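You operate a simulated robot arm through the tools that you are given. There is no shell and no other tool. Be economical: measure what you need, move in short steps, check, and stop when the job is done.

Carry out the task below with a simulated two-armed robot. There is one attempt and no reset: what you move stays moved.

## Task
Put three of the green tags from the steel bench top on the top shelf of the low rack. Open the lower blue drawer, put the red stopper in the inside of the lower blue drawer and shut the drawer again. Open the upper green drawer, take the green part and put it in the inside of the upper green drawer and shut the drawer again. The order is free. Set down upright: green tag, red stopper.

It is judged by the outcome, as a careful person would: the job done as asked, and still so three seconds after it is handed in. It fails if anything else is knocked over, pushed out of place, dropped, spilled or broken. A push-on lid holds only when it is set on centred and level and pressed home; a screw cap is set on level and turned clockwise until tight.

## Robot
Two 7-joint arms with two-finger grippers on one trunk, on a base that drives. Base frame: it is fixed to the floor where the robot stands at the start and does not move with it; the origin is under the middle of the robot, x ahead of it, y to its left, z up; the surface under the hand at the start is at about z = 0.88. Lengths are in m, angles in degrees, forces in N, time in s.
The left shoulder is at the start at [0.06, 0.179, 1.164], the right one opposite. With the tool pointing down near the work surface each hand reaches from about 0.26 to 0.66 m from the robot's upright axis, wherever it stands, measured 20 degrees to its own side. Places, roughly: green part (4x4x3 cm) [-8, -1.8, 0.9]; inside of the lower blue drawer [-8.1, -1.9, 0.5]; inside of the upper green drawer [-7.1, -0.3, 0.6]; lower blue drawer [-8, -1.9, 0.5]; red stopper [-7, -0.5, 1]; top shelf of the low rack [2.3, -2.9, 0.4]; upper green drawer [-7.1, -0.4, 0.7]. Payload 1.96 kg a hand.
The tool frame of a hand sits at the grasp point between the pads (the TCP): z along the fingers, y along the line on which they close. The tips reach 0.02 m beyond it. Largest opening 0.072 m; the body of the gripper starts 0.038 m behind the TCP.
Orientation is that of the tool frame in the base frame, as a unit quaternion [w, x, y, z]. With the fingers straight down and closing along the base's y, the tool's x points along the base's -x, its y along +y and its z along -z.

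## Interface
- The arms move only by the tool servo_tool. It takes "left_deltas", "right_deltas" or both (then of equal length, played together; a hand with none holds still); each is a list of rows, each a list of 7 numbers: the shift along the tool's x, y, z in m, then the turn, a rotation vector about the tool's x, y, z in degrees, then the gripper command, from -1 (fully open) to 1 (shut), values between in proportion. In form: [[tx, ty, tz, wx, wy, wz, claw], ...]. A call has 1 to 20 rows; each row shifts and turns the commanded pose from where the row before left it, along the tool's axes as they then stand. A row lasts 0.2 s, in which the tool goes at most 0.05 m and 8.6 degrees; a call with a longer step from one row to the next is refused whole, and so is a gripper value outside its range. A pose out of reach is approached as far as the arm can. The call stops where the force on the tool passes 40 N (or 10 N more than at its start, if that is more) or the arm is blocked; 0.2 s more then pass. The fingers move at their own pace (about 0.153 m/s each) and stop on an object; they squeeze with about 38 N. The grip force told is the motor's: it shows also when the fingers shut on nothing. Time passes only in rows, and 0.2 s behind the last, so rows that do not move let the fingers close. It gives the time, the measured TCP pose, the force on the tool (base axes), the opening and the grip force at its end, in the units of the frame above (readings bear some noise), with the torque about the TCP (base axes, N m) and any sound that the robot's microphone picked up, and new pictures: "show" is both (left out), scene, wrist or none (wrist: the cameras of the hands that moved).
- Cameras (640 x 400 px; columns grow to the right, rows downward): "scene" is now at [0.0071, -0.0032, 1.6981]; the picture's right is [-0.06, -1.00, 0.00], its down [-0.87, 0.05, -0.50] and it looks along [0.50, -0.03, -0.87] (base axes); focal length 251 px, centre (320, 200). "left" rides on the left gripper at [0.071, -0.019, -0.082] in its tool frame; the picture's right is [0.26, 0.97, 0.00], its down [-0.67, 0.18, -0.72] and it looks along [-0.69, 0.19, 0.70] (tool axes); focal length 280 px, centre (320, 200). "right" rides on the right gripper at [0.071, 0.019, -0.082] in its tool frame; the picture's right is [-0.26, 0.96, 0.00], its down [-0.67, -0.18, -0.72] and it looks along [-0.69, -0.19, 0.70] (tool axes); focal length 280 px, centre (320, 200). There is no depth. A picture from a camera that has moved, and an enlarged one, comes with that camera's place and axes in the base frame and with its lens.
- move_column(by): slides the trunk up (or, below 0, down) by that many m; the arms and the scene camera ride with it, the base frame stays. It gives what a move gives, with no picture.
- base_move(legs): drives the robot by 1 to 6 legs, each [ahead, left, turn to the left] in m, m and degrees, along the robot's own axes; the way and the turn of a leg run together, so that a leg with both is an arc; at most 1.5 m and 180 degrees a leg. The arms and the cameras ride along, it lands a little off, and it stops where it bumps. It gives what a move gives, and a new picture of the scene camera.
- pan_tilt(pan, tilt): turns the head with the scene camera to pan (to the left, within 86 degrees either way) and tilt (down, from -29 to 69), counted from straight ahead of the robot. It gives what a move gives, and a new picture of the scene camera.
- inspect(camera, box): a new picture of the part [left, top, right, bottom] of that camera's present view, enlarged. It takes no simulated time.
- finish_job(): hands the job in; it is judged then, once.

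Go step by step. Nothing tells you exact positions but the pictures and the camera data: compare them with the known pose of the tool, close in by small moves and look again before you grip or let go. The budget is 207 turns and 260 pictures, counting those below and the enlarged ones. Unless the task says otherwise, let go and move clear before handing in.

The tools are called after "Emit:" by a JSON object that holds its "name" and its "arguments". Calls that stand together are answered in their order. servo_tool: Moves the arms, as the interface text tells. Its arguments: {"type":"object","properties":{"left_deltas":{"type":"array","items":{"type":"array","items":{"type":"number"}}},"right_deltas":{"type":"array","items":{"type":"array","items":{"type":"number"}}},"show":{"type":"string","enum":["both","scene","wrist","none"]}},"required":[]} The other tools are called the same way: move_column (by) slides the trunk up or down; base_move (legs) drives the base; pan_tilt (pan, tilt) turns the head that bears the scene camera; inspect (camera, box) takes an enlarged picture of a part of a camera's view; finish_job () hands the job in.

At the start:

```text
t: 0.0
left_tool_pos: [0.3831, 0.1209, 1.181]
left_tool_rot: [0.0, 0.0, 1.0, 0.0]
left_ft_force: [0.3, 0.1, -0.3]
left_wrist_torque: [0.01, 0.02, 0.02]
left_grip_width: 0.0719
left_grasp_force: 0.1
right_tool_pos: [0.3587, -0.1772, 1.1966]
right_tool_rot: [0.001, 0.001, 1.0, 0.0]
right_ft_force: [1.1, 0.3, -0.3]
right_wrist_torque: [-0.02, 0.0, 0.01]
right_grip_width: 0.0717
right_grasp_force: 0.0
trunk travel left (down, up): [-0.809, 0.181]
robot x, y, heading: [-0.0026, 0.004, 0.0]
head pan, tilt: [-3.2, 60.0]
```

scene: 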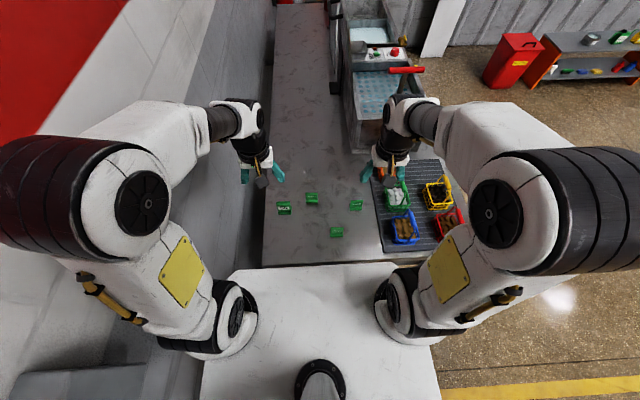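
right: 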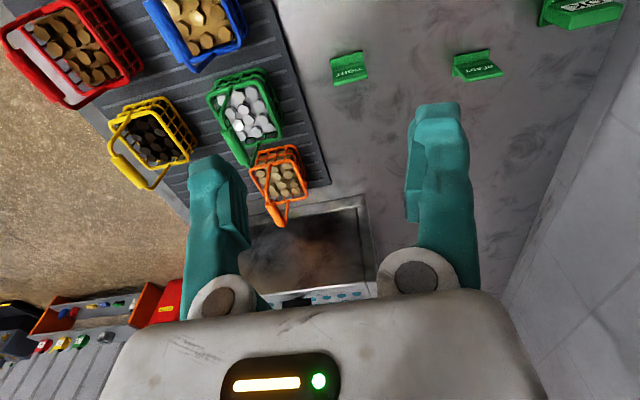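
left: 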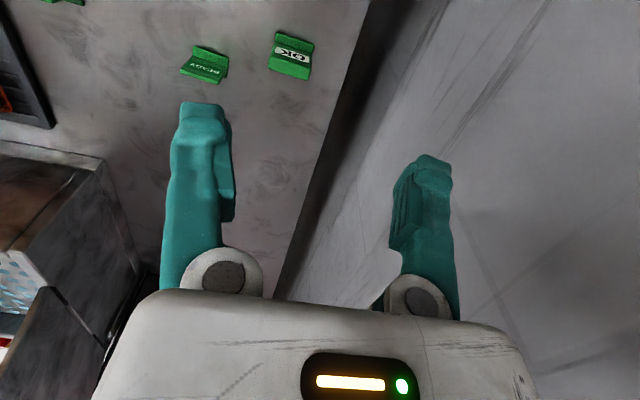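

I see four green tags on the bench ahead of me. I'll look closer at them first.

Emit:
{"name": "inspect", "arguments": {"camera": "scene", "box": [250, 170, 410, 270]}}

Emit:
{"name": "inspect", "arguments": {"camera": "left", "box": [160, 0, 340, 110]}}

Emit:
{"name": "inspect", "arguments": {"camera": "scene", "box": [480, 10, 640, 110]}}

```text
4.00 times, centred on (330, 220) of scene
camera zoom: at [0.0071, -0.0032, 1.6981], right [-0.06, -1.0, 0.0], down [-0.87, 0.05, -0.5], along [0.5, -0.03, -0.87], focal length 1005 px, centre (280, 120)
```

zoom: 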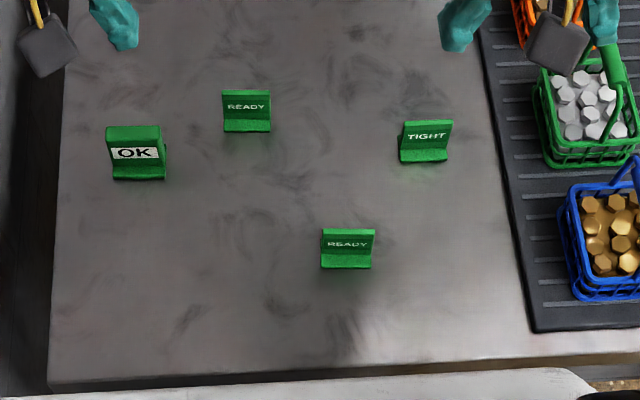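

```text
3.56 times, centred on (250, 55) of left
camera zoom: at [0.3127, 0.1017, 1.2631], right [-0.26, 0.97, 0.0], down [0.67, 0.18, 0.72], along [0.69, 0.19, -0.7], focal length 997 px, centre (569, 716)
```

zoom: 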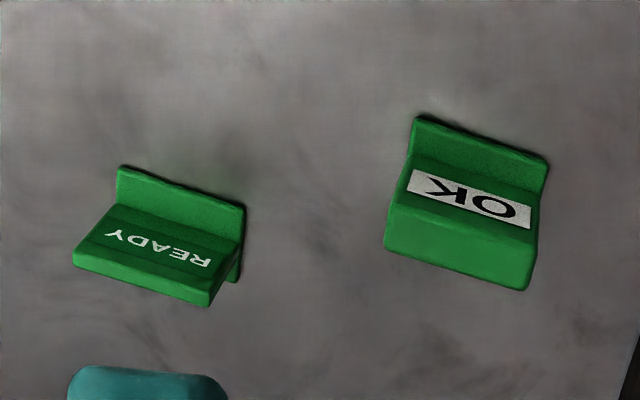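

```text
4.00 times, centred on (560, 60) of scene
camera zoom: at [0.0071, -0.0032, 1.6981], right [-0.06, -1.0, 0.0], down [-0.87, 0.05, -0.5], along [0.5, -0.03, -0.87], focal length 1005 px, centre (-640, 760)
```

zoom: 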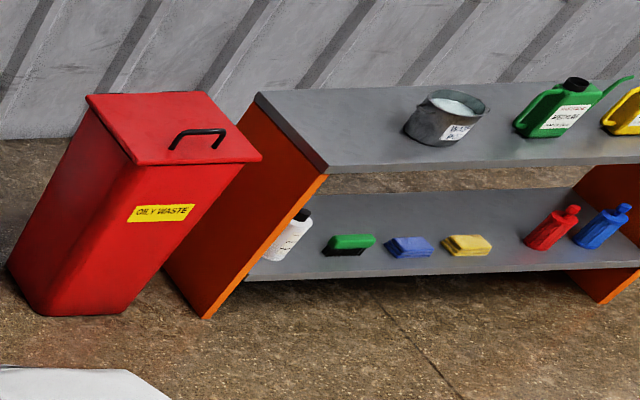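

Tags: READY at about (0.47, 0.00), READY at (0.33, -0.08), TIGHT at (0.43, -0.16), OK at (0.42, 0.10). I'll bring both hands above two of them and look again.

Emit:
{"name": "servo_tool", "arguments": {"left_deltas": [[-0.02, -0.03, 0.03, 0, 0, 0, -1], [-0.02, -0.03, 0.03, 0, 0, 0, -1], [-0.02, -0.03, 0.03, 0, 0, 0, -1], [-0.02, -0.031, 0.03, 0, 0, 0, -1], [0, 0, 0.03, 0, 0, 0, -1], [0, 0, 0.03, 0, 0, 0, -1], [0, 0, 0, 0, 0, 0, -1]], "right_deltas": [[-0.01, 0.003, 0.03, 0, 0, 0, -1], [-0.01, 0.003, 0.03, 0, 0, 0, -1], [-0.01, 0.003, 0.03, 0, 0, 0, -1], [-0.01, 0.003, 0.03, 0, 0, 0, -1], [-0.01, 0.003, 0.03, 0, 0, 0, -1], [-0.01, 0.002, 0.03, 0, 0, 0, -1], [-0.01, 0, 0.016, 0, 0, 0, -1]]}}

```text
t: 1.6
left_tool_pos: [0.4646, 0.0003, 1.0026]
left_tool_rot: [-0.001, 0.0, 1.0, 0.0]
left_ft_force: [0.9, 0.3, -0.5]
left_wrist_torque: [-0.01, -0.02, 0.0]
left_grip_width: 0.0719
left_grasp_force: 0.1
right_tool_pos: [0.4273, -0.1595, 1.0009]
right_tool_rot: [0.001, 0.0, 1.0, 0.0]
right_ft_force: [1.1, 0.5, 0.4]
right_wrist_torque: [0.02, 0.0, -0.03]
right_grip_width: 0.0721
right_grasp_force: 0.0
trunk travel left (down, up): [-0.809, 0.181]
robot x, y, heading: [-0.0017, -0.0003, 0.1]
head pan, tilt: [-3.2, 60.0]
camera scene: at [0.0079, -0.0037, 1.6981], right [-0.06, -1.0, 0.0], down [-0.87, 0.05, -0.5], along [0.5, -0.03, -0.87], focal length 251 px, centre (320, 200)
camera right: at [0.3567, -0.1411, 1.0811], right [0.26, 0.96, 0.0], down [0.67, -0.18, 0.72], along [0.69, -0.19, -0.7], focal length 280 px, centre (320, 200)
camera left: at [0.394, -0.0189, 1.0841], right [-0.26, 0.97, 0.0], down [0.67, 0.18, 0.72], along [0.69, 0.19, -0.7], focal length 280 px, centre (320, 200)
```

scene: 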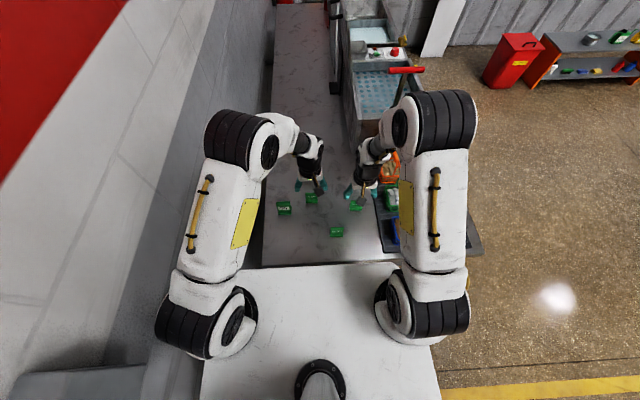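
right: 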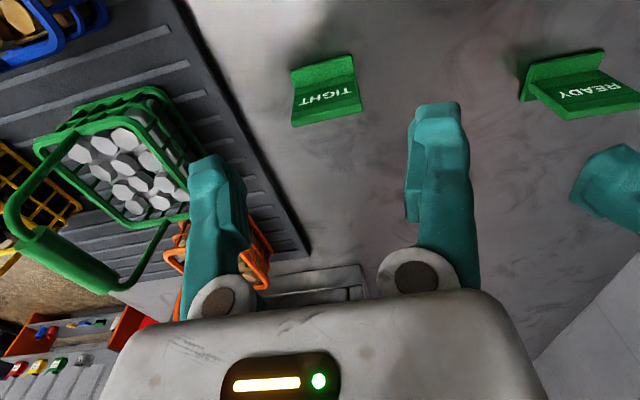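
left: 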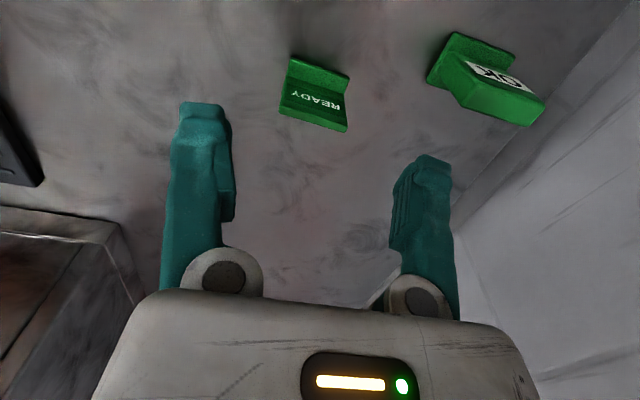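

Both tags sit squarely under the hands, so the plates are at x of about 0.44 (TIGHT) and 0.48 (READY). I'll go down, then look before closing.

Emit:
{"name": "servo_tool", "arguments": {"left_deltas": [[-0.017, 0.002, 0, 0, 0, 0, -1], [0, 0, 0.03, 0, 0, 0, -1], [0, 0, 0.03, 0, 0, 0, -1], [0, 0, 0.02, 0, 0, 0, -1], [0, 0, 0.017, 0, 0, 0, -1], [0, 0, 0, 0, 0, 0, -1]], "right_deltas": [[-0.013, -0.0015, 0, 0, 0, 0, -1], [0, 0, 0.03, 0, 0, 0, -1], [0, 0, 0.03, 0, 0, 0, -1], [0, 0, 0.02, 0, 0, 0, -1], [0, 0, 0.016, 0, 0, 0, -1], [0, 0, 0, 0, 0, 0, -1]], "show": "wrist"}}

```text
t: 3.0
left_tool_pos: [0.4788, 0.0003, 0.9043]
left_tool_rot: [-0.001, -0.001, 1.0, 0.001]
left_ft_force: [-0.3, -0.6, 0.2]
left_wrist_torque: [0.0, -0.02, 0.01]
left_grip_width: 0.0718
left_grasp_force: 0.1
right_tool_pos: [0.4436, -0.1601, 0.9056]
right_tool_rot: [0.001, 0.0, 1.0, 0.001]
right_ft_force: [-1.2, 0.2, -0.7]
right_wrist_torque: [0.0, 0.0, 0.02]
right_grip_width: 0.0719
right_grasp_force: 0.0
trunk travel left (down, up): [-0.809, 0.181]
robot x, y, heading: [-0.0019, -0.0025, -0.1]
head pan, tilt: [-3.2, 60.0]
camera right: at [0.3728, -0.1418, 0.9861], right [0.26, 0.97, 0.0], down [0.67, -0.18, 0.72], along [0.69, -0.19, -0.7], focal length 280 px, centre (320, 200)
camera left: at [0.4096, -0.0185, 0.9859], right [-0.26, 0.97, 0.0], down [0.67, 0.18, 0.72], along [0.69, 0.19, -0.7], focal length 280 px, centre (320, 200)
```

right: 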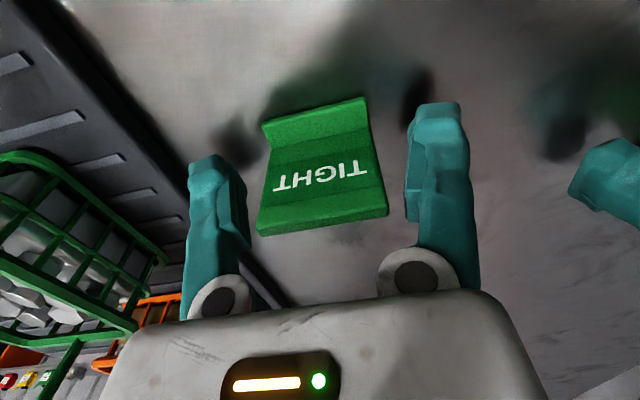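
left: 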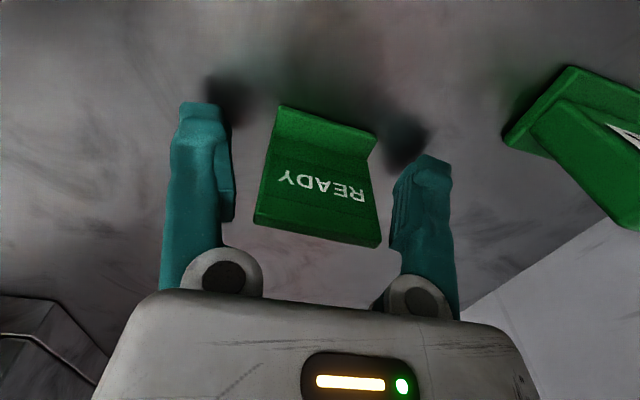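

Both tags are centred between the fingers. I'll close both hands.

Emit:
{"name": "servo_tool", "arguments": {"left_deltas": [[0, 0, 0, 0, 0, 0, 0], [0, 0, 0, 0, 0, 0, 1], [0, 0, 0, 0, 0, 0, 1], [0, 0, 0, 0, 0, 0, 1]], "right_deltas": [[0, 0, 0, 0, 0, 0, 0], [0, 0, 0, 0, 0, 0, 1], [0, 0, 0, 0, 0, 0, 1], [0, 0, 0, 0, 0, 0, 1]], "show": "wrist"}}

```text
t: 4.0
left_tool_pos: [0.4804, 0.0006, 0.9045]
left_tool_rot: [0.001, 0.001, 1.0, 0.0]
left_ft_force: [0.8, -0.3, 0.5]
left_wrist_torque: [-0.01, 0.02, -0.01]
left_grip_width: 0.0423
left_grasp_force: 37.8
right_tool_pos: [0.4443, -0.1611, 0.9061]
right_tool_rot: [0.0, 0.0, 1.0, 0.001]
right_ft_force: [0.2, 0.1, -0.7]
right_wrist_torque: [0.01, 0.03, -0.02]
right_grip_width: 0.0421
right_grasp_force: 38.0
trunk travel left (down, up): [-0.809, 0.181]
robot x, y, heading: [0.0006, -0.0, 0.1]
head pan, tilt: [-3.2, 60.0]
camera right: at [0.373, -0.1418, 0.9862], right [0.26, 0.97, 0.0], down [0.67, -0.18, 0.72], along [0.69, -0.19, -0.7], focal length 280 px, centre (320, 200)
camera left: at [0.4098, -0.0186, 0.9861], right [-0.26, 0.97, 0.0], down [0.67, 0.18, 0.72], along [0.69, 0.19, -0.7], focal length 280 px, centre (320, 200)
```

right: 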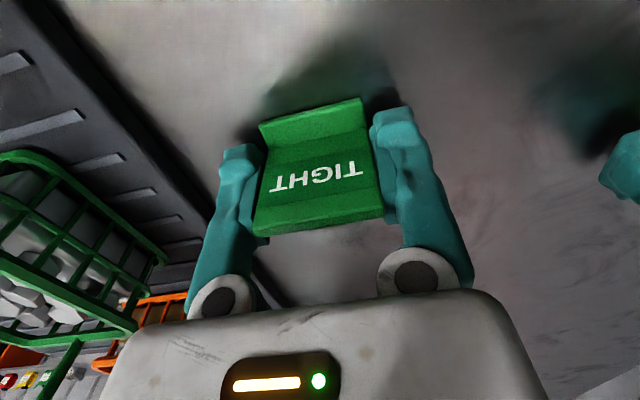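
left: 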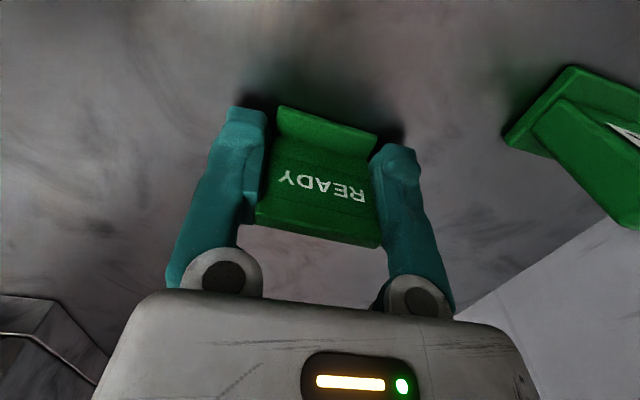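

Both held. I'll lift and draw both hands back, and turn the head to view the floor on the way to the rack.

Emit:
{"name": "servo_tool", "arguments": {"left_deltas": [[0, 0, -0.03, 0, 0, 0, 1], [0, 0, -0.04, 0, 0, 0, 1], [0, 0, -0.04, 0, 0, 0, 1], [0.02, 0.02, -0.04, 0, 0, 0, 1], [0.02, 0.02, -0.04, 0, 0, 0, 1], [0.02, 0.03, -0.03, 0, 0, 0, 1], [0.02, 0.03, -0.02, 0, 0, 0, 1], [0.02, 0.02, 0, 0, 0, 0, 1]], "right_deltas": [[0, 0, -0.03, 0, 0, 0, 1], [0, 0, -0.04, 0, 0, 0, 1], [0, 0, -0.04, 0, 0, 0, 1], [0.02, 0, -0.04, 0, 0, 0, 1], [0.02, 0, -0.04, 0, 0, 0, 1], [0.02, 0, -0.03, 0, 0, 0, 1], [0.02, 0, -0.02, 0, 0, 0, 1], [0.01, 0, 0, 0, 0, 0, 1]], "show": "wrist"}}

Emit:
{"name": "pan_tilt", "arguments": {"pan": -50, "tilt": 30}}

```text
t: 5.8
left_tool_pos: [0.3792, 0.1236, 1.145]
left_tool_rot: [0.001, -0.001, 1.0, 0.0]
left_ft_force: [0.1, 0.0, -0.2]
left_wrist_torque: [-0.01, -0.03, -0.02]
left_grip_width: 0.0421
left_grasp_force: 38.0
right_tool_pos: [0.351, -0.1613, 1.1442]
right_tool_rot: [0.002, 0.001, 1.0, 0.0]
right_ft_force: [-0.1, -1.0, -1.0]
right_wrist_torque: [-0.01, 0.0, 0.02]
right_grip_width: 0.0425
right_grasp_force: 38.0
trunk travel left (down, up): [-0.809, 0.181]
robot x, y, heading: [0.0014, 0.0005, -0.1]
head pan, tilt: [-3.2, 60.0]
camera right: at [0.2799, -0.1418, 1.2252], right [0.26, 0.96, 0.0], down [0.67, -0.18, 0.72], along [0.69, -0.19, -0.7], focal length 280 px, centre (320, 200)
camera left: at [0.3087, 0.1045, 1.2259], right [-0.26, 0.97, 0.0], down [0.67, 0.18, 0.72], along [0.69, 0.19, -0.7], focal length 280 px, centre (320, 200)
```

right: 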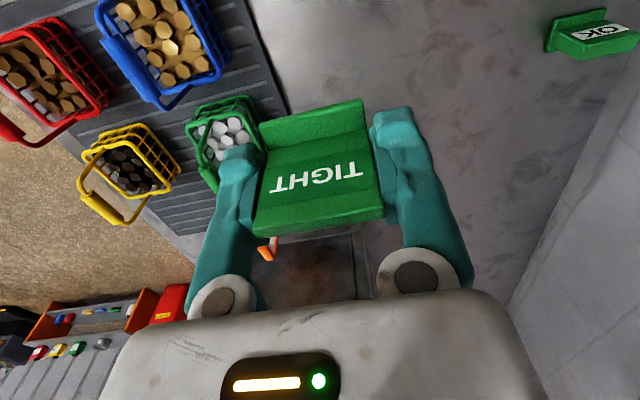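
left: 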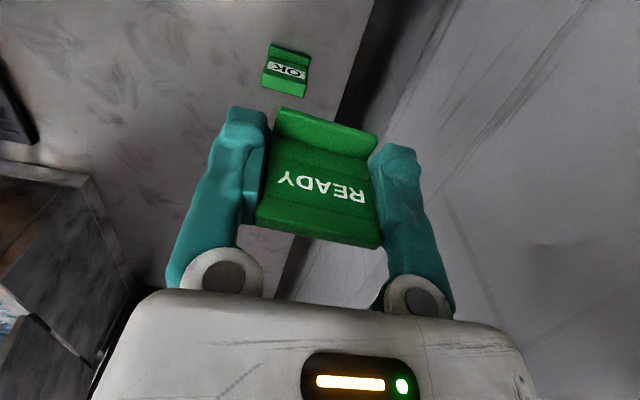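

```text
t: 6.9
left_tool_pos: [0.3798, 0.1229, 1.1449]
left_tool_rot: [0.0, 0.0, 1.0, 0.001]
left_ft_force: [0.3, 0.9, -0.2]
left_wrist_torque: [0.02, -0.01, -0.03]
left_grip_width: 0.0418
left_grasp_force: 38.2
right_tool_pos: [0.3524, -0.1608, 1.1445]
right_tool_rot: [0.002, 0.0, 1.0, 0.0]
right_ft_force: [0.1, 0.6, -0.4]
right_wrist_torque: [0.02, -0.02, 0.01]
right_grip_width: 0.0421
right_grasp_force: 37.5
trunk travel left (down, up): [-0.809, 0.181]
robot x, y, heading: [-0.0013, 0.003, 0.2]
head pan, tilt: [-50.0, 30.0]
camera scene: at [-0.0012, -0.0686, 1.7402], right [-0.77, -0.64, 0.0], down [-0.32, 0.38, -0.87], along [0.56, -0.66, -0.5], focal length 251 px, centre (320, 200)
```

scene: 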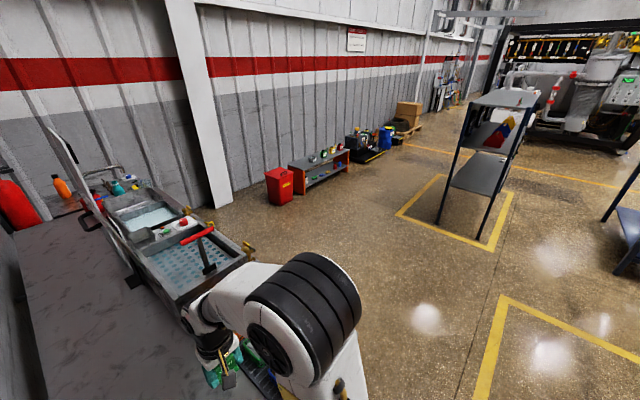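

The low rack stands against the far wall beside the red bin. I'll zoom in on it.

Emit:
{"name": "inspect", "arguments": {"camera": "scene", "box": [250, 130, 410, 230]}}

```text
4.00 times, centred on (330, 180) of scene
camera zoom: at [-0.0012, -0.0686, 1.7402], right [-0.77, -0.64, 0.0], down [-0.32, 0.38, -0.87], along [0.56, -0.66, -0.5], focal length 1005 px, centre (280, 280)
```

zoom: 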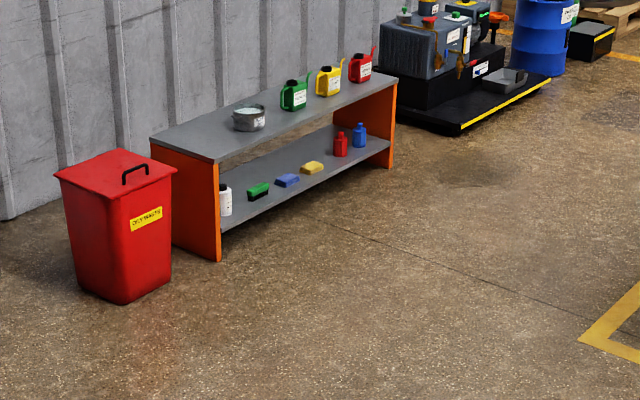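

Rack: front edge at x of about 2.2, top near z 0.38, y from -2.33 to -3.40, with free space at the front left of its top. I'll back out, go around the bench and stop short of the rack.

Emit:
{"name": "base_move", "arguments": {"legs": [[-0.35, 0, 0], [0, -1.3, 0], [1.3, 0, 0]]}}

```text
t: 21.6
left_tool_pos: [1.3281, -1.2303, 1.1441]
left_tool_rot: [0.0, 0.015, 1.0, 0.0]
left_ft_force: [-0.1, -0.2, 0.6]
left_wrist_torque: [-0.01, 0.0, -0.01]
left_grip_width: 0.0422
left_grasp_force: 38.1
right_tool_pos: [1.2919, -1.5139, 1.1438]
right_tool_rot: [0.002, 0.015, 1.0, 0.0]
right_ft_force: [0.6, 0.4, -0.8]
right_wrist_torque: [0.0, 0.01, -0.01]
right_grip_width: 0.0421
right_grasp_force: 37.4
trunk travel left (down, up): [-0.809, 0.181]
robot x, y, heading: [0.9447, -1.3411, -1.8]
head pan, tilt: [-50.0, 30.0]
camera scene: at [0.9413, -1.4115, 1.7403], right [-0.78, -0.62, 0.0], down [-0.31, 0.39, -0.87], along [0.54, -0.68, -0.5], focal length 251 px, centre (320, 200)
```

scene: 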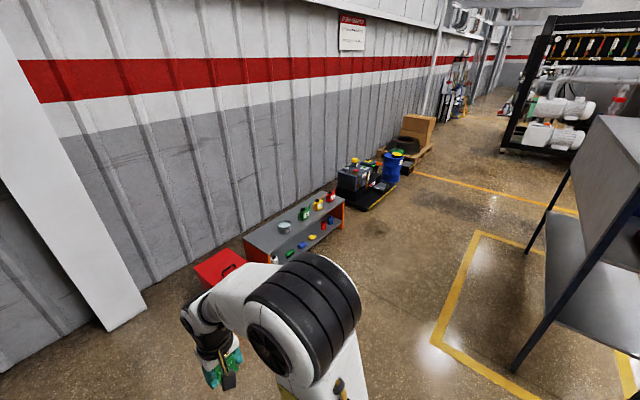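

Next, a diagonal leg to about (1.55, -2.55) and square up.

Emit:
{"name": "base_move", "arguments": {"legs": [[0.64, -1.18, 1.8]]}}

Emit:
{"name": "pan_tilt", "arguments": {"pan": 0, "tilt": 50}}

```text
t: 28.2
left_tool_pos: [1.951, -2.3903, 1.1437]
left_tool_rot: [-0.001, -0.001, 1.0, 0.0]
left_ft_force: [0.1, 0.1, -0.7]
left_wrist_torque: [0.01, 0.02, -0.01]
left_grip_width: 0.042
left_grasp_force: 38.3
right_tool_pos: [1.9229, -2.6745, 1.143]
right_tool_rot: [0.002, -0.001, 1.0, 0.0]
right_ft_force: [0.1, -1.1, -0.1]
right_wrist_torque: [-0.02, 0.02, 0.0]
right_grip_width: 0.0422
right_grasp_force: 38.5
trunk travel left (down, up): [-0.809, 0.181]
robot x, y, heading: [1.5713, -2.5103, -0.1]
head pan, tilt: [-50.0, 30.0]
camera scene: at [1.5699, -2.5821, 1.7403], right [-0.77, -0.64, 0.0], down [-0.32, 0.38, -0.87], along [0.56, -0.66, -0.5], focal length 251 px, centre (320, 200)
```

scene: 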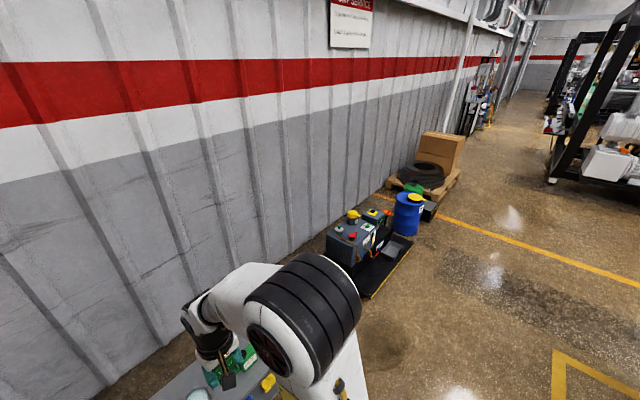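

```text
t: 29.4
left_tool_pos: [1.9507, -2.3905, 1.144]
left_tool_rot: [0.001, -0.001, 1.0, -0.001]
left_ft_force: [0.6, 0.7, -0.6]
left_wrist_torque: [-0.02, 0.0, -0.03]
left_grip_width: 0.0422
left_grasp_force: 38.0
right_tool_pos: [1.9231, -2.6726, 1.1428]
right_tool_rot: [0.0, -0.001, 1.0, 0.0]
right_ft_force: [0.4, 0.5, -0.9]
right_wrist_torque: [0.0, 0.0, -0.02]
right_grip_width: 0.0422
right_grasp_force: 37.9
trunk travel left (down, up): [-0.809, 0.181]
robot x, y, heading: [1.5695, -2.5145, -0.3]
head pan, tilt: [0.0, 50.0]
camera scene: at [1.5889, -2.5132, 1.7108], right [0.0, -1.0, 0.0], down [-0.77, 0.0, -0.64], along [0.64, 0.0, -0.77], focal length 251 px, centre (320, 200)
```

scene: 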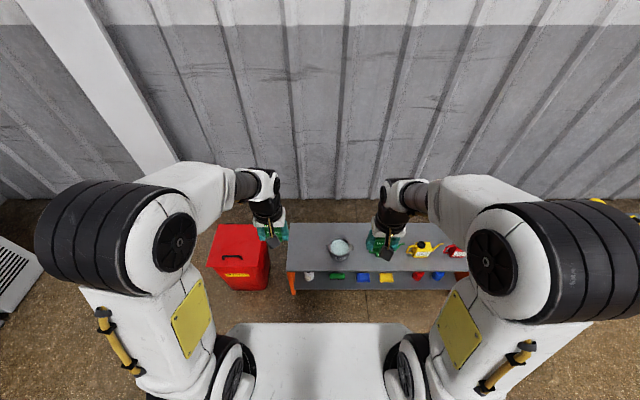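

The rack is straight ahead, a pot at about (2.31, -2.63). I'll close in, then lower the trunk so that the hands come down over the free spots either side of the pot.

Emit:
{"name": "base_move", "arguments": {"legs": [[0.25, -0.09, 0.3]]}}

Emit:
{"name": "move_column", "arguments": {"by": -0.45}}

Emit:
{"name": "servo_tool", "arguments": {"left_deltas": [[0, 0, 0, 0, 0, 0, 1]], "right_deltas": [[0, -0.03, 0, 0, 0, 0, 1]]}}

```text
t: 31.2
left_tool_pos: [2.1852, -2.4771, 1.1433]
left_tool_rot: [0.0, -0.004, 1.0, 0.0]
left_ft_force: [0.0, 0.0, -0.8]
left_wrist_torque: [-0.04, -0.01, 0.0]
left_grip_width: 0.0422
left_grasp_force: 38.7
right_tool_pos: [2.1606, -2.7615, 1.1433]
right_tool_rot: [0.001, -0.004, 1.0, 0.0]
right_ft_force: [-0.2, 0.1, -0.1]
right_wrist_torque: [0.02, 0.01, 0.0]
right_grip_width: 0.0423
right_grasp_force: 38.3
trunk travel left (down, up): [-0.809, 0.181]
robot x, y, heading: [1.8077, -2.6015, 0.5]
head pan, tilt: [0.0, 50.0]
camera scene: at [1.8243, -2.6025, 1.7107], right [0.01, -1.0, 0.0], down [-0.77, -0.01, -0.64], along [0.64, 0.01, -0.77], focal length 251 px, centre (320, 200)
```

scene: 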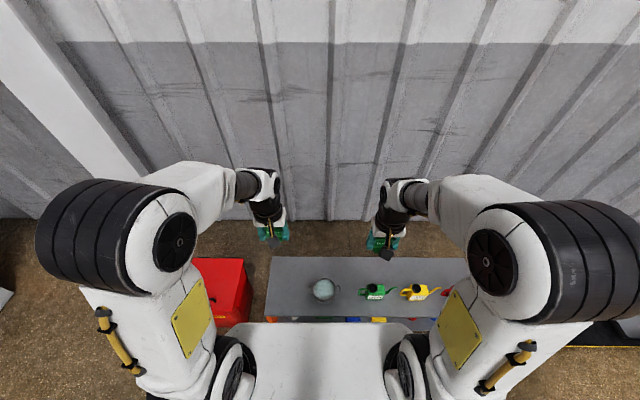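

```text
refused: -0.45 is not a number from -0.4 to 0.4
```

```text
t: 31.6
left_tool_pos: [2.1852, -2.4779, 1.1438]
left_tool_rot: [0.0, -0.005, 1.0, 0.001]
left_ft_force: [-0.5, -0.4, 0.0]
left_wrist_torque: [0.01, -0.05, -0.05]
left_grip_width: 0.0422
left_grasp_force: 38.5
right_tool_pos: [2.1593, -2.7933, 1.143]
right_tool_rot: [0.002, -0.005, 1.0, 0.0]
right_ft_force: [0.6, 0.2, -0.1]
right_wrist_torque: [0.01, -0.02, 0.01]
right_grip_width: 0.0423
right_grasp_force: 38.0
trunk travel left (down, up): [-0.809, 0.181]
robot x, y, heading: [1.8078, -2.6062, 0.7]
head pan, tilt: [0.0, 50.0]
camera scene: at [1.8239, -2.604, 1.7108], right [0.01, -1.0, 0.0], down [-0.77, -0.01, -0.64], along [0.64, 0.01, -0.77], focal length 251 px, centre (320, 200)
camera right: at [2.0883, -2.7747, 1.2246], right [0.25, 0.97, 0.0], down [0.67, -0.18, 0.72], along [0.69, -0.18, -0.7], focal length 280 px, centre (320, 200)
camera left: at [2.1155, -2.4978, 1.2259], right [-0.27, 0.96, 0.0], down [0.67, 0.19, 0.72], along [0.69, 0.19, -0.7], focal length 280 px, centre (320, 200)
```

scene: 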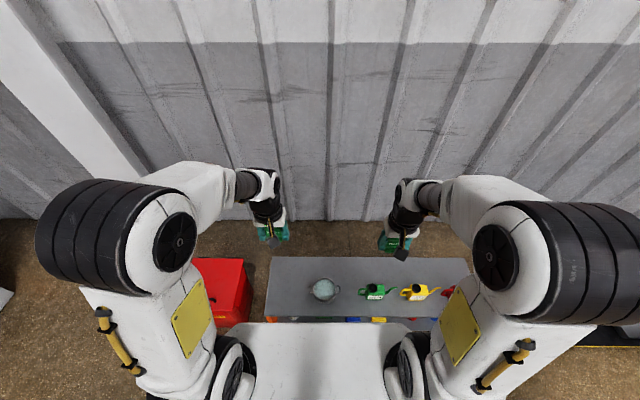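
right: 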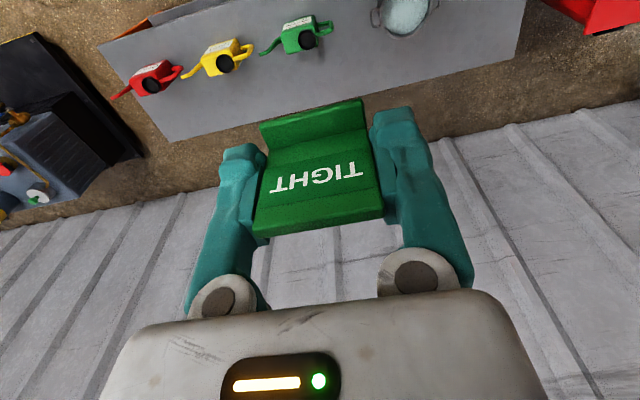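
left: 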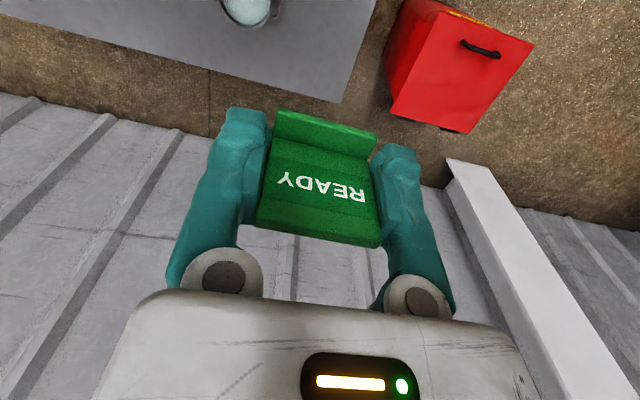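

The free area is the left end of the shelf top (y -2.35 to -2.53). I'll lower the trunk in two steps, then bring the left hand over (2.38, -2.40).

Emit:
{"name": "move_column", "arguments": {"by": -0.4}}

Emit:
{"name": "move_column", "arguments": {"by": -0.1}}

Emit:
{"name": "servo_tool", "arguments": {"left_deltas": [[-0.04, 0.016, 0, 0, 0, 0, 1], [-0.04, 0.016, 0, 0, 0, 0, 1], [-0.04, 0.016, 0, 0, 0, 0, 1], [-0.04, 0.016, 0, 0, 0, 0, 1], [-0.035, 0.014, 0, 0, 0, 0, 1], [0, 0, 0, 0, 0, 0, 1]]}}

```text
t: 35.5
left_tool_pos: [2.1862, -2.4766, 0.7437]
left_tool_rot: [0.0, -0.004, 1.0, 0.0]
left_ft_force: [0.4, -0.8, -0.6]
left_wrist_torque: [-0.02, 0.02, -0.01]
left_grip_width: 0.0425
left_grasp_force: 37.8
right_tool_pos: [2.1601, -2.7928, 0.7427]
right_tool_rot: [0.001, -0.005, 1.0, -0.001]
right_ft_force: [-0.4, 0.1, -0.6]
right_wrist_torque: [-0.01, 0.04, -0.03]
right_grip_width: 0.0421
right_grasp_force: 37.8
trunk travel left (down, up): [-0.409, 0.581]
robot x, y, heading: [1.8073, -2.6032, 0.2]
head pan, tilt: [0.0, 50.0]
```

```text
t: 36.8
left_tool_pos: [2.186, -2.4774, 0.6425]
left_tool_rot: [0.0, -0.004, 1.0, 0.0]
left_ft_force: [-0.6, -1.0, -0.3]
left_wrist_torque: [0.03, 0.0, -0.02]
left_grip_width: 0.0424
left_grasp_force: 38.0
right_tool_pos: [2.1608, -2.7933, 0.6437]
right_tool_rot: [0.002, -0.005, 1.0, 0.001]
right_ft_force: [0.1, 0.2, -0.1]
right_wrist_torque: [0.0, 0.0, 0.0]
right_grip_width: 0.0423
right_grasp_force: 37.8
trunk travel left (down, up): [-0.309, 0.681]
robot x, y, heading: [1.8058, -2.6018, 0.5]
head pan, tilt: [0.0, 50.0]
```

```text
t: 38.2
left_tool_pos: [2.3057, -2.4312, 0.6429]
left_tool_rot: [0.0, -0.004, 1.0, 0.0]
left_ft_force: [0.6, -0.3, -0.4]
left_wrist_torque: [-0.01, 0.02, -0.03]
left_grip_width: 0.0422
left_grasp_force: 38.1
left hand out of reach, approached as far as the arm can: row 4, 5
right_tool_pos: [2.1613, -2.7926, 0.6432]
right_tool_rot: [0.0, -0.005, 1.0, 0.001]
right_ft_force: [0.7, 0.1, 0.1]
right_wrist_torque: [0.0, 0.01, 0.01]
right_grip_width: 0.042
right_grasp_force: 37.9
trunk travel left (down, up): [-0.309, 0.681]
robot x, y, heading: [1.8091, -2.6013, 0.3]
head pan, tilt: [0.0, 50.0]
camera scene: at [1.8254, -2.6029, 1.2107], right [0.01, -1.0, 0.0], down [-0.77, -0.01, -0.64], along [0.64, 0.01, -0.77], focal length 251 px, centre (320, 200)
camera left: at [2.2354, -2.4505, 0.7246], right [-0.27, 0.96, 0.0], down [0.67, 0.19, 0.72], along [0.69, 0.19, -0.7], focal length 280 px, centre (320, 200)
```

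scene: 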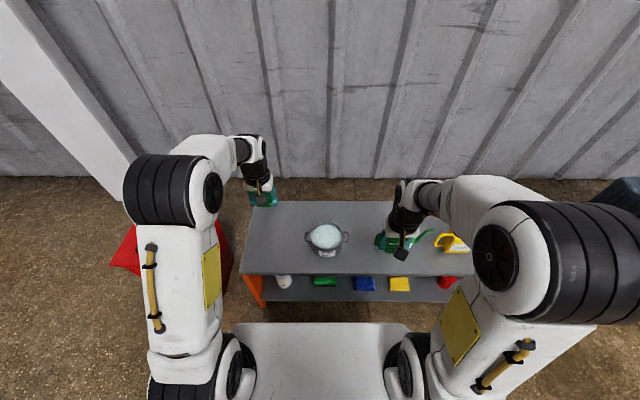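
left: 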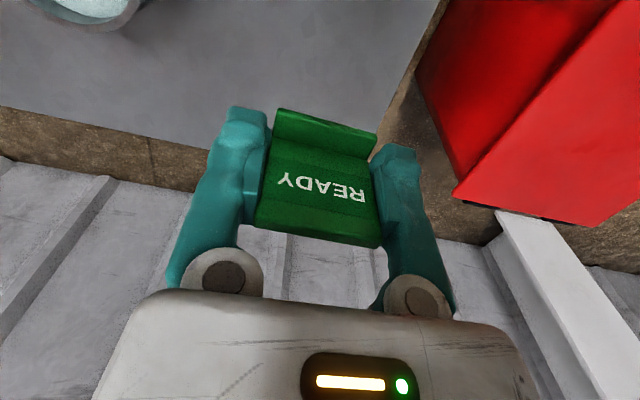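

The left hand is over the shelf at x 2.31. I'll shift it to y of about -2.39 and descend close to the surface.

Emit:
{"name": "servo_tool", "arguments": {"left_deltas": [[0, 0.02, 0.01, 0, 0, 0, 1], [0, 0.015, 0.03, 0, 0, 0, 1], [0, 0, 0.04, 0, 0, 0, 1], [0, 0, 0.04, 0, 0, 0, 1], [0, 0, 0.04, 0, 0, 0, 1], [0, 0, 0.03, 0, 0, 0, 1], [0, 0, 0, 0, 0, 0, 1]]}}

```text
t: 39.8
left_tool_pos: [2.3044, -2.3949, 0.451]
left_tool_rot: [0.001, -0.004, 1.0, 0.001]
left_ft_force: [0.5, -0.7, -0.1]
left_wrist_torque: [-0.01, 0.04, -0.01]
left_grip_width: 0.0424
left_grasp_force: 37.7
right_tool_pos: [2.1613, -2.7921, 0.644]
right_tool_rot: [0.001, -0.004, 1.0, 0.0]
right_ft_force: [-0.3, 0.7, 0.3]
right_wrist_torque: [-0.02, 0.02, 0.01]
right_grip_width: 0.0422
right_grasp_force: 38.0
trunk travel left (down, up): [-0.309, 0.681]
robot x, y, heading: [1.8059, -2.604, 0.3]
head pan, tilt: [0.0, 50.0]
camera scene: at [1.8254, -2.6029, 1.2107], right [0.01, -1.0, 0.0], down [-0.77, -0.01, -0.64], along [0.64, 0.01, -0.77], focal length 251 px, centre (320, 200)
camera left: at [2.2344, -2.4145, 0.5333], right [-0.27, 0.96, 0.0], down [0.67, 0.19, 0.72], along [0.69, 0.19, -0.7], focal length 280 px, centre (320, 200)
```

scene: 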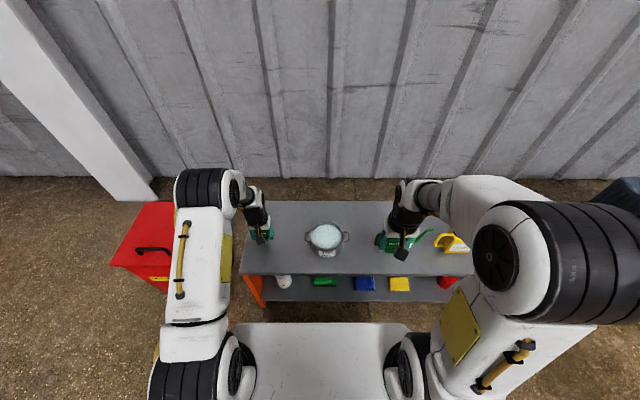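
left: 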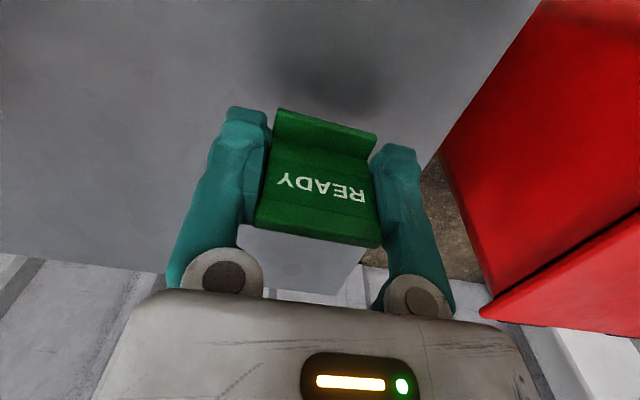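

Over the shelf and clear of its left edge. I'll descend slowly to find contact.

Emit:
{"name": "servo_tool", "arguments": {"left_deltas": [[0, 0, 0.01, 0, 0, 0, 1], [0, 0, 0.01, 0, 0, 0, 1], [0, 0, 0.01, 0, 0, 0, 1], [0, 0, 0.004, 0, 0, 0, 1], [0, 0, 0, 0, 0, 0, 1]], "show": "wrist"}}

```text
t: 41.0
left_tool_pos: [2.3066, -2.3947, 0.423]
left_tool_rot: [0.004, -0.005, 1.0, 0.001]
left_ft_force: [-6.7, -0.5, 28.1]
left_wrist_torque: [-0.1, 0.29, -0.03]
left_grip_width: 0.0421
left_grasp_force: 37.6
right_tool_pos: [2.159, -2.793, 0.6448]
right_tool_rot: [0.002, -0.004, 1.0, 0.0]
right_ft_force: [-0.1, -0.1, 0.2]
right_wrist_torque: [-0.03, 0.0, 0.02]
right_grip_width: 0.0424
right_grasp_force: 37.8
trunk travel left (down, up): [-0.309, 0.681]
robot x, y, heading: [1.8091, -2.6032, 0.5]
head pan, tilt: [0.0, 50.0]
stopped in row 5 (left hand): the force on the tool passed its limit at 41 N (the readings are from after the stop); the commanded pose is now the measured one
camera left: at [2.2346, -2.4151, 0.5046], right [-0.27, 0.96, 0.0], down [0.67, 0.19, 0.72], along [0.69, 0.19, -0.69], focal length 280 px, centre (320, 200)
```

left: 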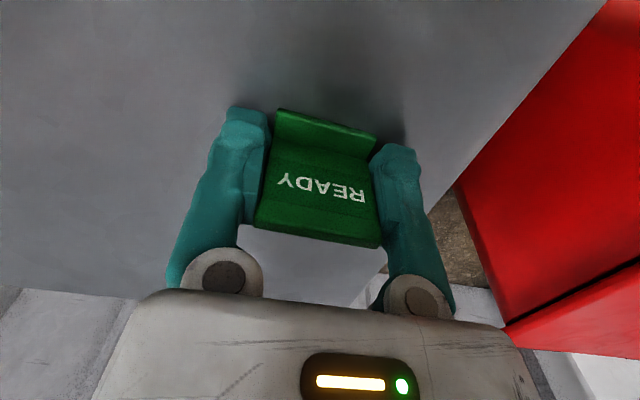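

Contact at TCP z 0.423, so the tag stands on the shelf. I'll let go and lift straight up.

Emit:
{"name": "servo_tool", "arguments": {"left_deltas": [[0, 0, -0.001, 0, 0, 0, 1], [0, 0, 0, 0, 0, 0, 0.3], [0, 0, 0, 0, 0, 0, -0.3], [0, 0, 0, 0, 0, 0, -0.6], [0, 0, -0.03, 0, 0, 0, -0.6], [0, 0, -0.04, 0, 0, 0, -0.6], [0, 0, -0.04, 0, 0, 0, -0.6], [0, 0, -0.04, 0, 0, 0, -0.6]], "show": "wrist"}}

```text
t: 42.8
left_tool_pos: [2.3061, -2.3951, 0.5718]
left_tool_rot: [0.001, -0.004, 1.0, -0.001]
left_ft_force: [-0.4, 0.2, -0.3]
left_wrist_torque: [0.03, -0.03, -0.02]
left_grip_width: 0.0572
left_grasp_force: 0.1
right_tool_pos: [2.1613, -2.7918, 0.6435]
right_tool_rot: [0.0, -0.005, 1.0, -0.001]
right_ft_force: [0.3, -1.1, -0.1]
right_wrist_torque: [0.01, -0.03, -0.02]
right_grip_width: 0.0424
right_grasp_force: 38.7
trunk travel left (down, up): [-0.309, 0.681]
robot x, y, heading: [1.8096, -2.6045, 0.6]
head pan, tilt: [0.0, 50.0]
camera left: at [2.2361, -2.4155, 0.6529], right [-0.27, 0.96, 0.0], down [0.67, 0.19, 0.72], along [0.69, 0.19, -0.7], focal length 280 px, centre (320, 200)
```

left: 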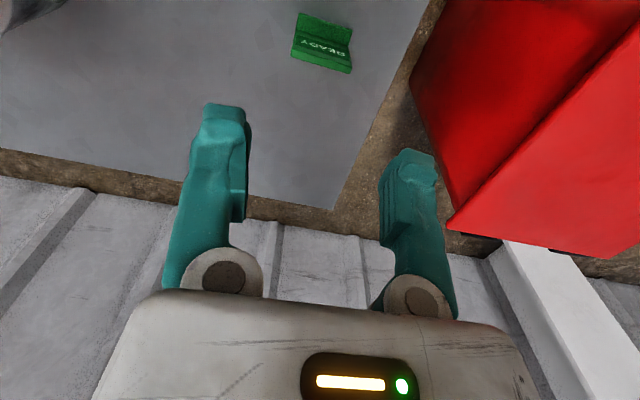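

The first tag stands. I'll draw the left hand back and up, then bring the right hand over to (2.24, -2.47).

Emit:
{"name": "servo_tool", "arguments": {"left_deltas": [[0, 0, -0.04, 0, 0, 0, -1], [0.02, 0, -0.04, 0, 0, 0, -1], [0.04, 0.01, -0.04, 0, 0, 0, -1], [0.04, 0.02, -0.04, 0, 0, 0, -1], [0.04, 0.02, -0.04, 0, 0, 0, -1], [0.04, 0.02, -0.04, 0, 0, 0, -1], [0.03, 0.02, 0, 0, 0, 0, -1], [0, 0, 0, 0, 0, 0, -1], [0, 0, 0, 0, 0, 0, -1], [0, 0, 0, 0, 0, 0, -1], [0, 0, 0, 0, 0, 0, -1]], "right_deltas": [[0, 0, 0, 0, 0, 0, 1], [0, 0, 0, 0, 0, 0, 1], [0, 0, 0, 0, 0, 0, 1], [-0.01, 0.04, 0, 0, 0, 0, 1], [-0.01, 0.04, 0, 0, 0, 0, 1], [-0.01, 0.04, 0, 0, 0, 0, 1], [-0.01, 0.04, 0, 0, 0, 0, 1], [-0.01, 0.04, 0, 0, 0, 0, 1], [-0.01, 0.04, 0, 0, 0, 0, 1], [-0.01, 0.04, 0, 0, 0, 0, 1], [-0.01, 0.04, 0, 0, 0, 0, 1]]}}

```text
refused: row 3 steps farther than a row can; nothing moved
```

Emit:
{"name": "servo_tool", "arguments": {"left_deltas": [[0, 0, -0.04, 0, 0, 0, -1], [0.02, 0, -0.04, 0, 0, 0, -1], [0.03, 0.01, -0.035, 0, 0, 0, -1], [0.03, 0.02, -0.03, 0, 0, 0, -1], [0.03, 0.02, -0.03, 0, 0, 0, -1], [0.03, 0.02, -0.03, 0, 0, 0, -1], [0.03, 0.02, 0, 0, 0, 0, -1], [0, 0, 0, 0, 0, 0, -1], [0, 0, 0, 0, 0, 0, -1], [0, 0, 0, 0, 0, 0, -1], [0, 0, 0, 0, 0, 0, -1]], "right_deltas": [[0, 0, 0, 0, 0, 0, 1], [0, 0, 0, 0, 0, 0, 1], [0, 0, 0, 0, 0, 0, 1], [-0.01, 0.04, 0, 0, 0, 0, 1], [-0.01, 0.04, 0, 0, 0, 0, 1], [-0.01, 0.04, 0, 0, 0, 0, 1], [-0.01, 0.04, 0, 0, 0, 0, 1], [-0.01, 0.04, 0, 0, 0, 0, 1], [-0.01, 0.04, 0, 0, 0, 0, 1], [-0.01, 0.04, 0, 0, 0, 0, 1], [-0.01, 0.04, 0, 0, 0, 0, 1]]}}

```text
t: 45.2
left_tool_pos: [2.1302, -2.3129, 0.695]
left_tool_rot: [0.001, -0.004, 1.0, 0.0]
left_ft_force: [-0.8, 0.0, 0.2]
left_wrist_torque: [0.01, 0.03, 0.02]
left_grip_width: 0.0718
left_grasp_force: 0.0
left hand out of reach, approached as far as the arm can: row 3, 4, 5, 6
right_tool_pos: [2.2244, -2.5327, 0.6465]
right_tool_rot: [0.0, -0.004, 1.0, 0.0]
right_ft_force: [0.7, -0.3, -0.2]
right_wrist_torque: [-0.01, 0.0, -0.03]
right_grip_width: 0.0425
right_grasp_force: 38.0
right hand out of reach, approached as far as the arm can: row 10, 11
trunk travel left (down, up): [-0.309, 0.681]
robot x, y, heading: [1.8063, -2.6041, 0.7]
head pan, tilt: [0.0, 50.0]
camera scene: at [1.8252, -2.6026, 1.2107], right [0.01, -1.0, 0.0], down [-0.77, -0.01, -0.64], along [0.64, 0.01, -0.77], focal length 251 px, centre (320, 200)
camera right: at [2.153, -2.5133, 0.7272], right [0.25, 0.97, 0.0], down [0.67, -0.18, 0.72], along [0.69, -0.18, -0.7], focal length 280 px, centre (320, 200)
camera left: at [2.0605, -2.3329, 0.7773], right [-0.27, 0.96, 0.0], down [0.67, 0.19, 0.72], along [0.69, 0.19, -0.7], focal length 280 px, centre (320, 200)
```

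scene: 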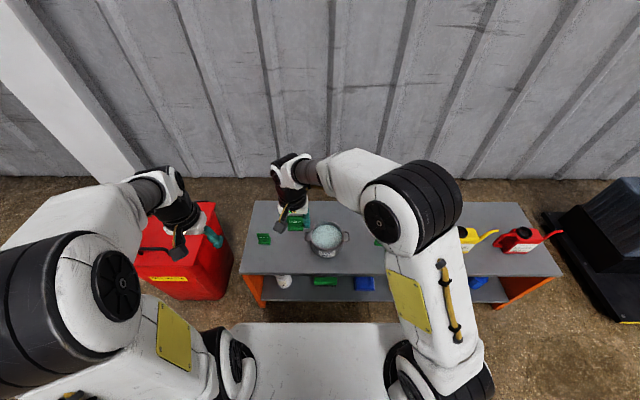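
right: 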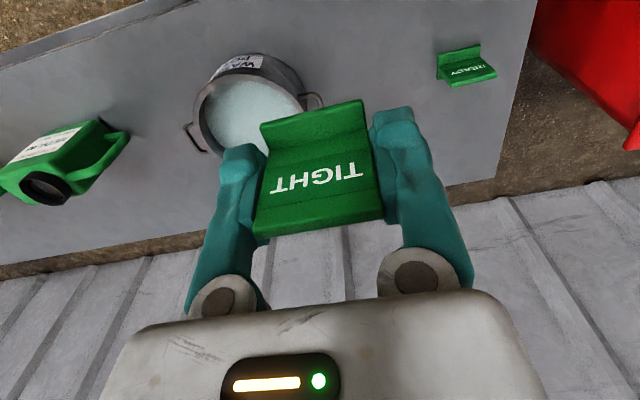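
left: 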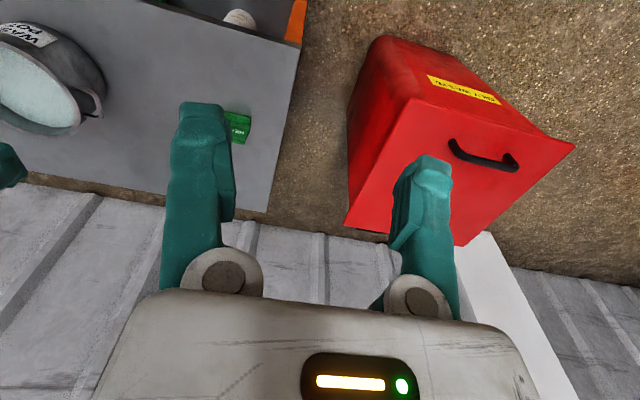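

The right hand is just short of the free place; a small base shift to the left will do it. First I'll draw the left hand back from over the bin.

Emit:
{"name": "servo_tool", "arguments": {"left_deltas": [[0.04, 0, -0.02, 0, 0, 0, -1], [0.04, 0, -0.03, 0, 0, 0, -1], [0.03, 0, -0.04, 0, 0, 0, -1], [0, 0, -0.04, 0, 0, 0, -1], [0, 0, -0.02, 0, 0, 0, -1]], "show": "none"}}

Emit:
{"name": "base_move", "arguments": {"legs": [[0, 0.08, -0.5]]}}

```text
t: 46.4
left_tool_pos: [2.0709, -2.315, 0.693]
left_tool_rot: [0.001, -0.004, 1.0, 0.0]
left_ft_force: [0.7, 0.0, 0.8]
left_wrist_torque: [-0.01, -0.04, 0.0]
left_grip_width: 0.072
left_grasp_force: 0.0
left hand out of reach, approached as far as the arm can: row 1, 2, 3, 4, 5
right_tool_pos: [2.2253, -2.5313, 0.6456]
right_tool_rot: [0.001, -0.005, 1.0, 0.001]
right_ft_force: [-0.8, -0.7, -0.4]
right_wrist_torque: [0.06, 0.0, -0.01]
right_grip_width: 0.0424
right_grasp_force: 37.9
trunk travel left (down, up): [-0.309, 0.681]
robot x, y, heading: [1.8105, -2.6005, 0.5]
head pan, tilt: [0.0, 50.0]
```

```text
t: 47.5
left_tool_pos: [2.0737, -2.236, 0.6931]
left_tool_rot: [0.001, 0.0, 1.0, 0.001]
left_ft_force: [-0.1, -0.2, 1.1]
left_wrist_torque: [0.0, 0.01, -0.01]
left_grip_width: 0.072
left_grasp_force: 0.0
right_tool_pos: [2.2249, -2.4564, 0.6467]
right_tool_rot: [0.001, 0.0, 1.0, 0.0]
right_ft_force: [-0.2, -0.1, 0.3]
right_wrist_torque: [-0.04, -0.02, -0.05]
right_grip_width: 0.0424
right_grasp_force: 37.6
trunk travel left (down, up): [-0.309, 0.681]
robot x, y, heading: [1.8068, -2.5224, -0.1]
head pan, tilt: [0.0, 50.0]
camera scene: at [1.8248, -2.5219, 1.2107], right [0.0, -1.0, 0.0], down [-0.77, 0.0, -0.64], along [0.64, 0.0, -0.77], focal length 251 px, centre (320, 200)
```

scene: 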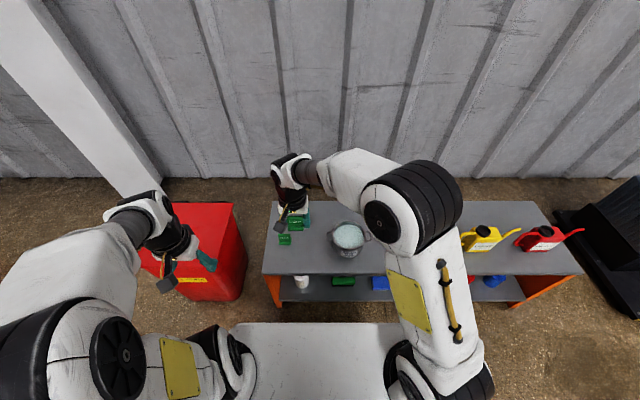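

Right hand at (2.225, -2.456), clear of the pot and the first tag. I'll descend.

Emit:
{"name": "servo_tool", "arguments": {"right_deltas": [[0, 0, 0.04, 0, 0, 0, 1], [0, 0, 0.04, 0, 0, 0, 1], [0, 0, 0.04, 0, 0, 0, 1], [0, 0, 0.04, 0, 0, 0, 1], [0, 0, 0.03, 0, 0, 0, 1], [0, 0, 0, 0, 0, 0, 1]]}}

```text
t: 48.9
left_tool_pos: [2.0739, -2.2372, 0.6935]
left_tool_rot: [0.001, 0.0, 1.0, 0.0]
left_ft_force: [-0.3, 0.0, 0.2]
left_wrist_torque: [0.0, -0.02, -0.01]
left_grip_width: 0.0721
left_grasp_force: 0.1
right_tool_pos: [2.2243, -2.4573, 0.4552]
right_tool_rot: [0.001, 0.0, 1.0, 0.0]
right_ft_force: [0.5, 0.0, -0.2]
right_wrist_torque: [0.01, 0.01, 0.0]
right_grip_width: 0.0425
right_grasp_force: 38.0
trunk travel left (down, up): [-0.309, 0.681]
robot x, y, heading: [1.81, -2.523, 0.2]
head pan, tilt: [0.0, 50.0]
camera scene: at [1.8248, -2.5228, 1.2107], right [0.0, -1.0, 0.0], down [-0.77, 0.0, -0.64], along [0.64, 0.0, -0.77], focal length 251 px, centre (320, 200)
camera right: at [2.1522, -2.4375, 0.5369], right [0.26, 0.97, 0.0], down [0.67, -0.18, 0.72], along [0.69, -0.19, -0.7], focal length 280 px, centre (320, 200)
```

scene: 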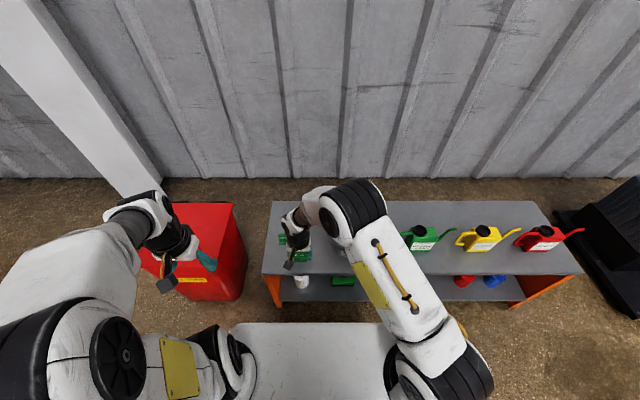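
right: 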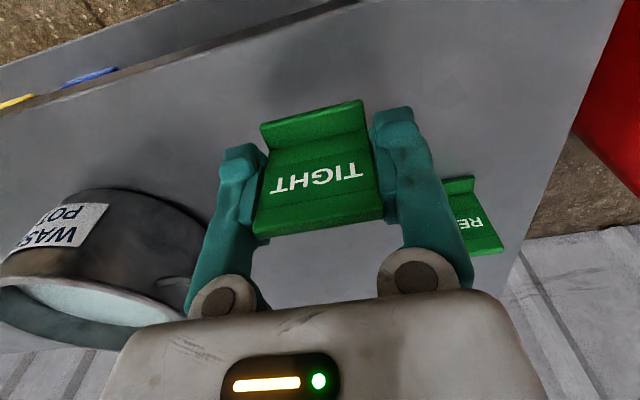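

Clear all round. Down to contact, release and lift.

Emit:
{"name": "servo_tool", "arguments": {"right_deltas": [[0, 0, 0.015, 0, 0, 0, 1], [0, 0, 0.01, 0, 0, 0, 1], [0, 0, 0.004, 0, 0, 0, 1], [0, 0, 0.002, 0, 0, 0, 1], [0, 0, 0, 0, 0, 0, 1]], "show": "none"}}

```text
t: 50.0
left_tool_pos: [2.0749, -2.2367, 0.6933]
left_tool_rot: [0.001, 0.001, 1.0, -0.001]
left_ft_force: [0.0, -1.0, -0.3]
left_wrist_torque: [0.02, 0.01, -0.01]
left_grip_width: 0.0717
left_grasp_force: 0.1
right_tool_pos: [2.2249, -2.4574, 0.4251]
right_tool_rot: [0.002, 0.0, 1.0, 0.0]
right_ft_force: [0.0, 0.5, 0.0]
right_wrist_torque: [-0.01, 0.01, -0.01]
right_grip_width: 0.0422
right_grasp_force: 38.2
trunk travel left (down, up): [-0.309, 0.681]
robot x, y, heading: [1.8035, -2.5239, 0.0]
head pan, tilt: [0.0, 50.0]
```

Emit:
{"name": "servo_tool", "arguments": {"right_deltas": [[0, 0, 0.001, 0, 0, 0, 1], [0, 0, 0.001, 0, 0, 0, 1], [0, 0, 0, 0, 0, 0, 1]], "show": "none"}}

```text
t: 50.9
left_tool_pos: [2.073, -2.2361, 0.6928]
left_tool_rot: [0.002, 0.0, 1.0, 0.0]
left_ft_force: [-0.2, 0.0, 0.1]
left_wrist_torque: [0.0, 0.0, -0.01]
left_grip_width: 0.0718
left_grasp_force: 0.0
right_tool_pos: [2.2247, -2.457, 0.4244]
right_tool_rot: [0.004, 0.0, 1.0, 0.0]
right_ft_force: [0.3, -4.6, 17.0]
right_wrist_torque: [-0.12, 0.07, 0.01]
right_grip_width: 0.0424
right_grasp_force: 37.6
trunk travel left (down, up): [-0.309, 0.681]
robot x, y, heading: [1.8075, -2.5208, -0.1]
head pan, tilt: [0.0, 50.0]
```

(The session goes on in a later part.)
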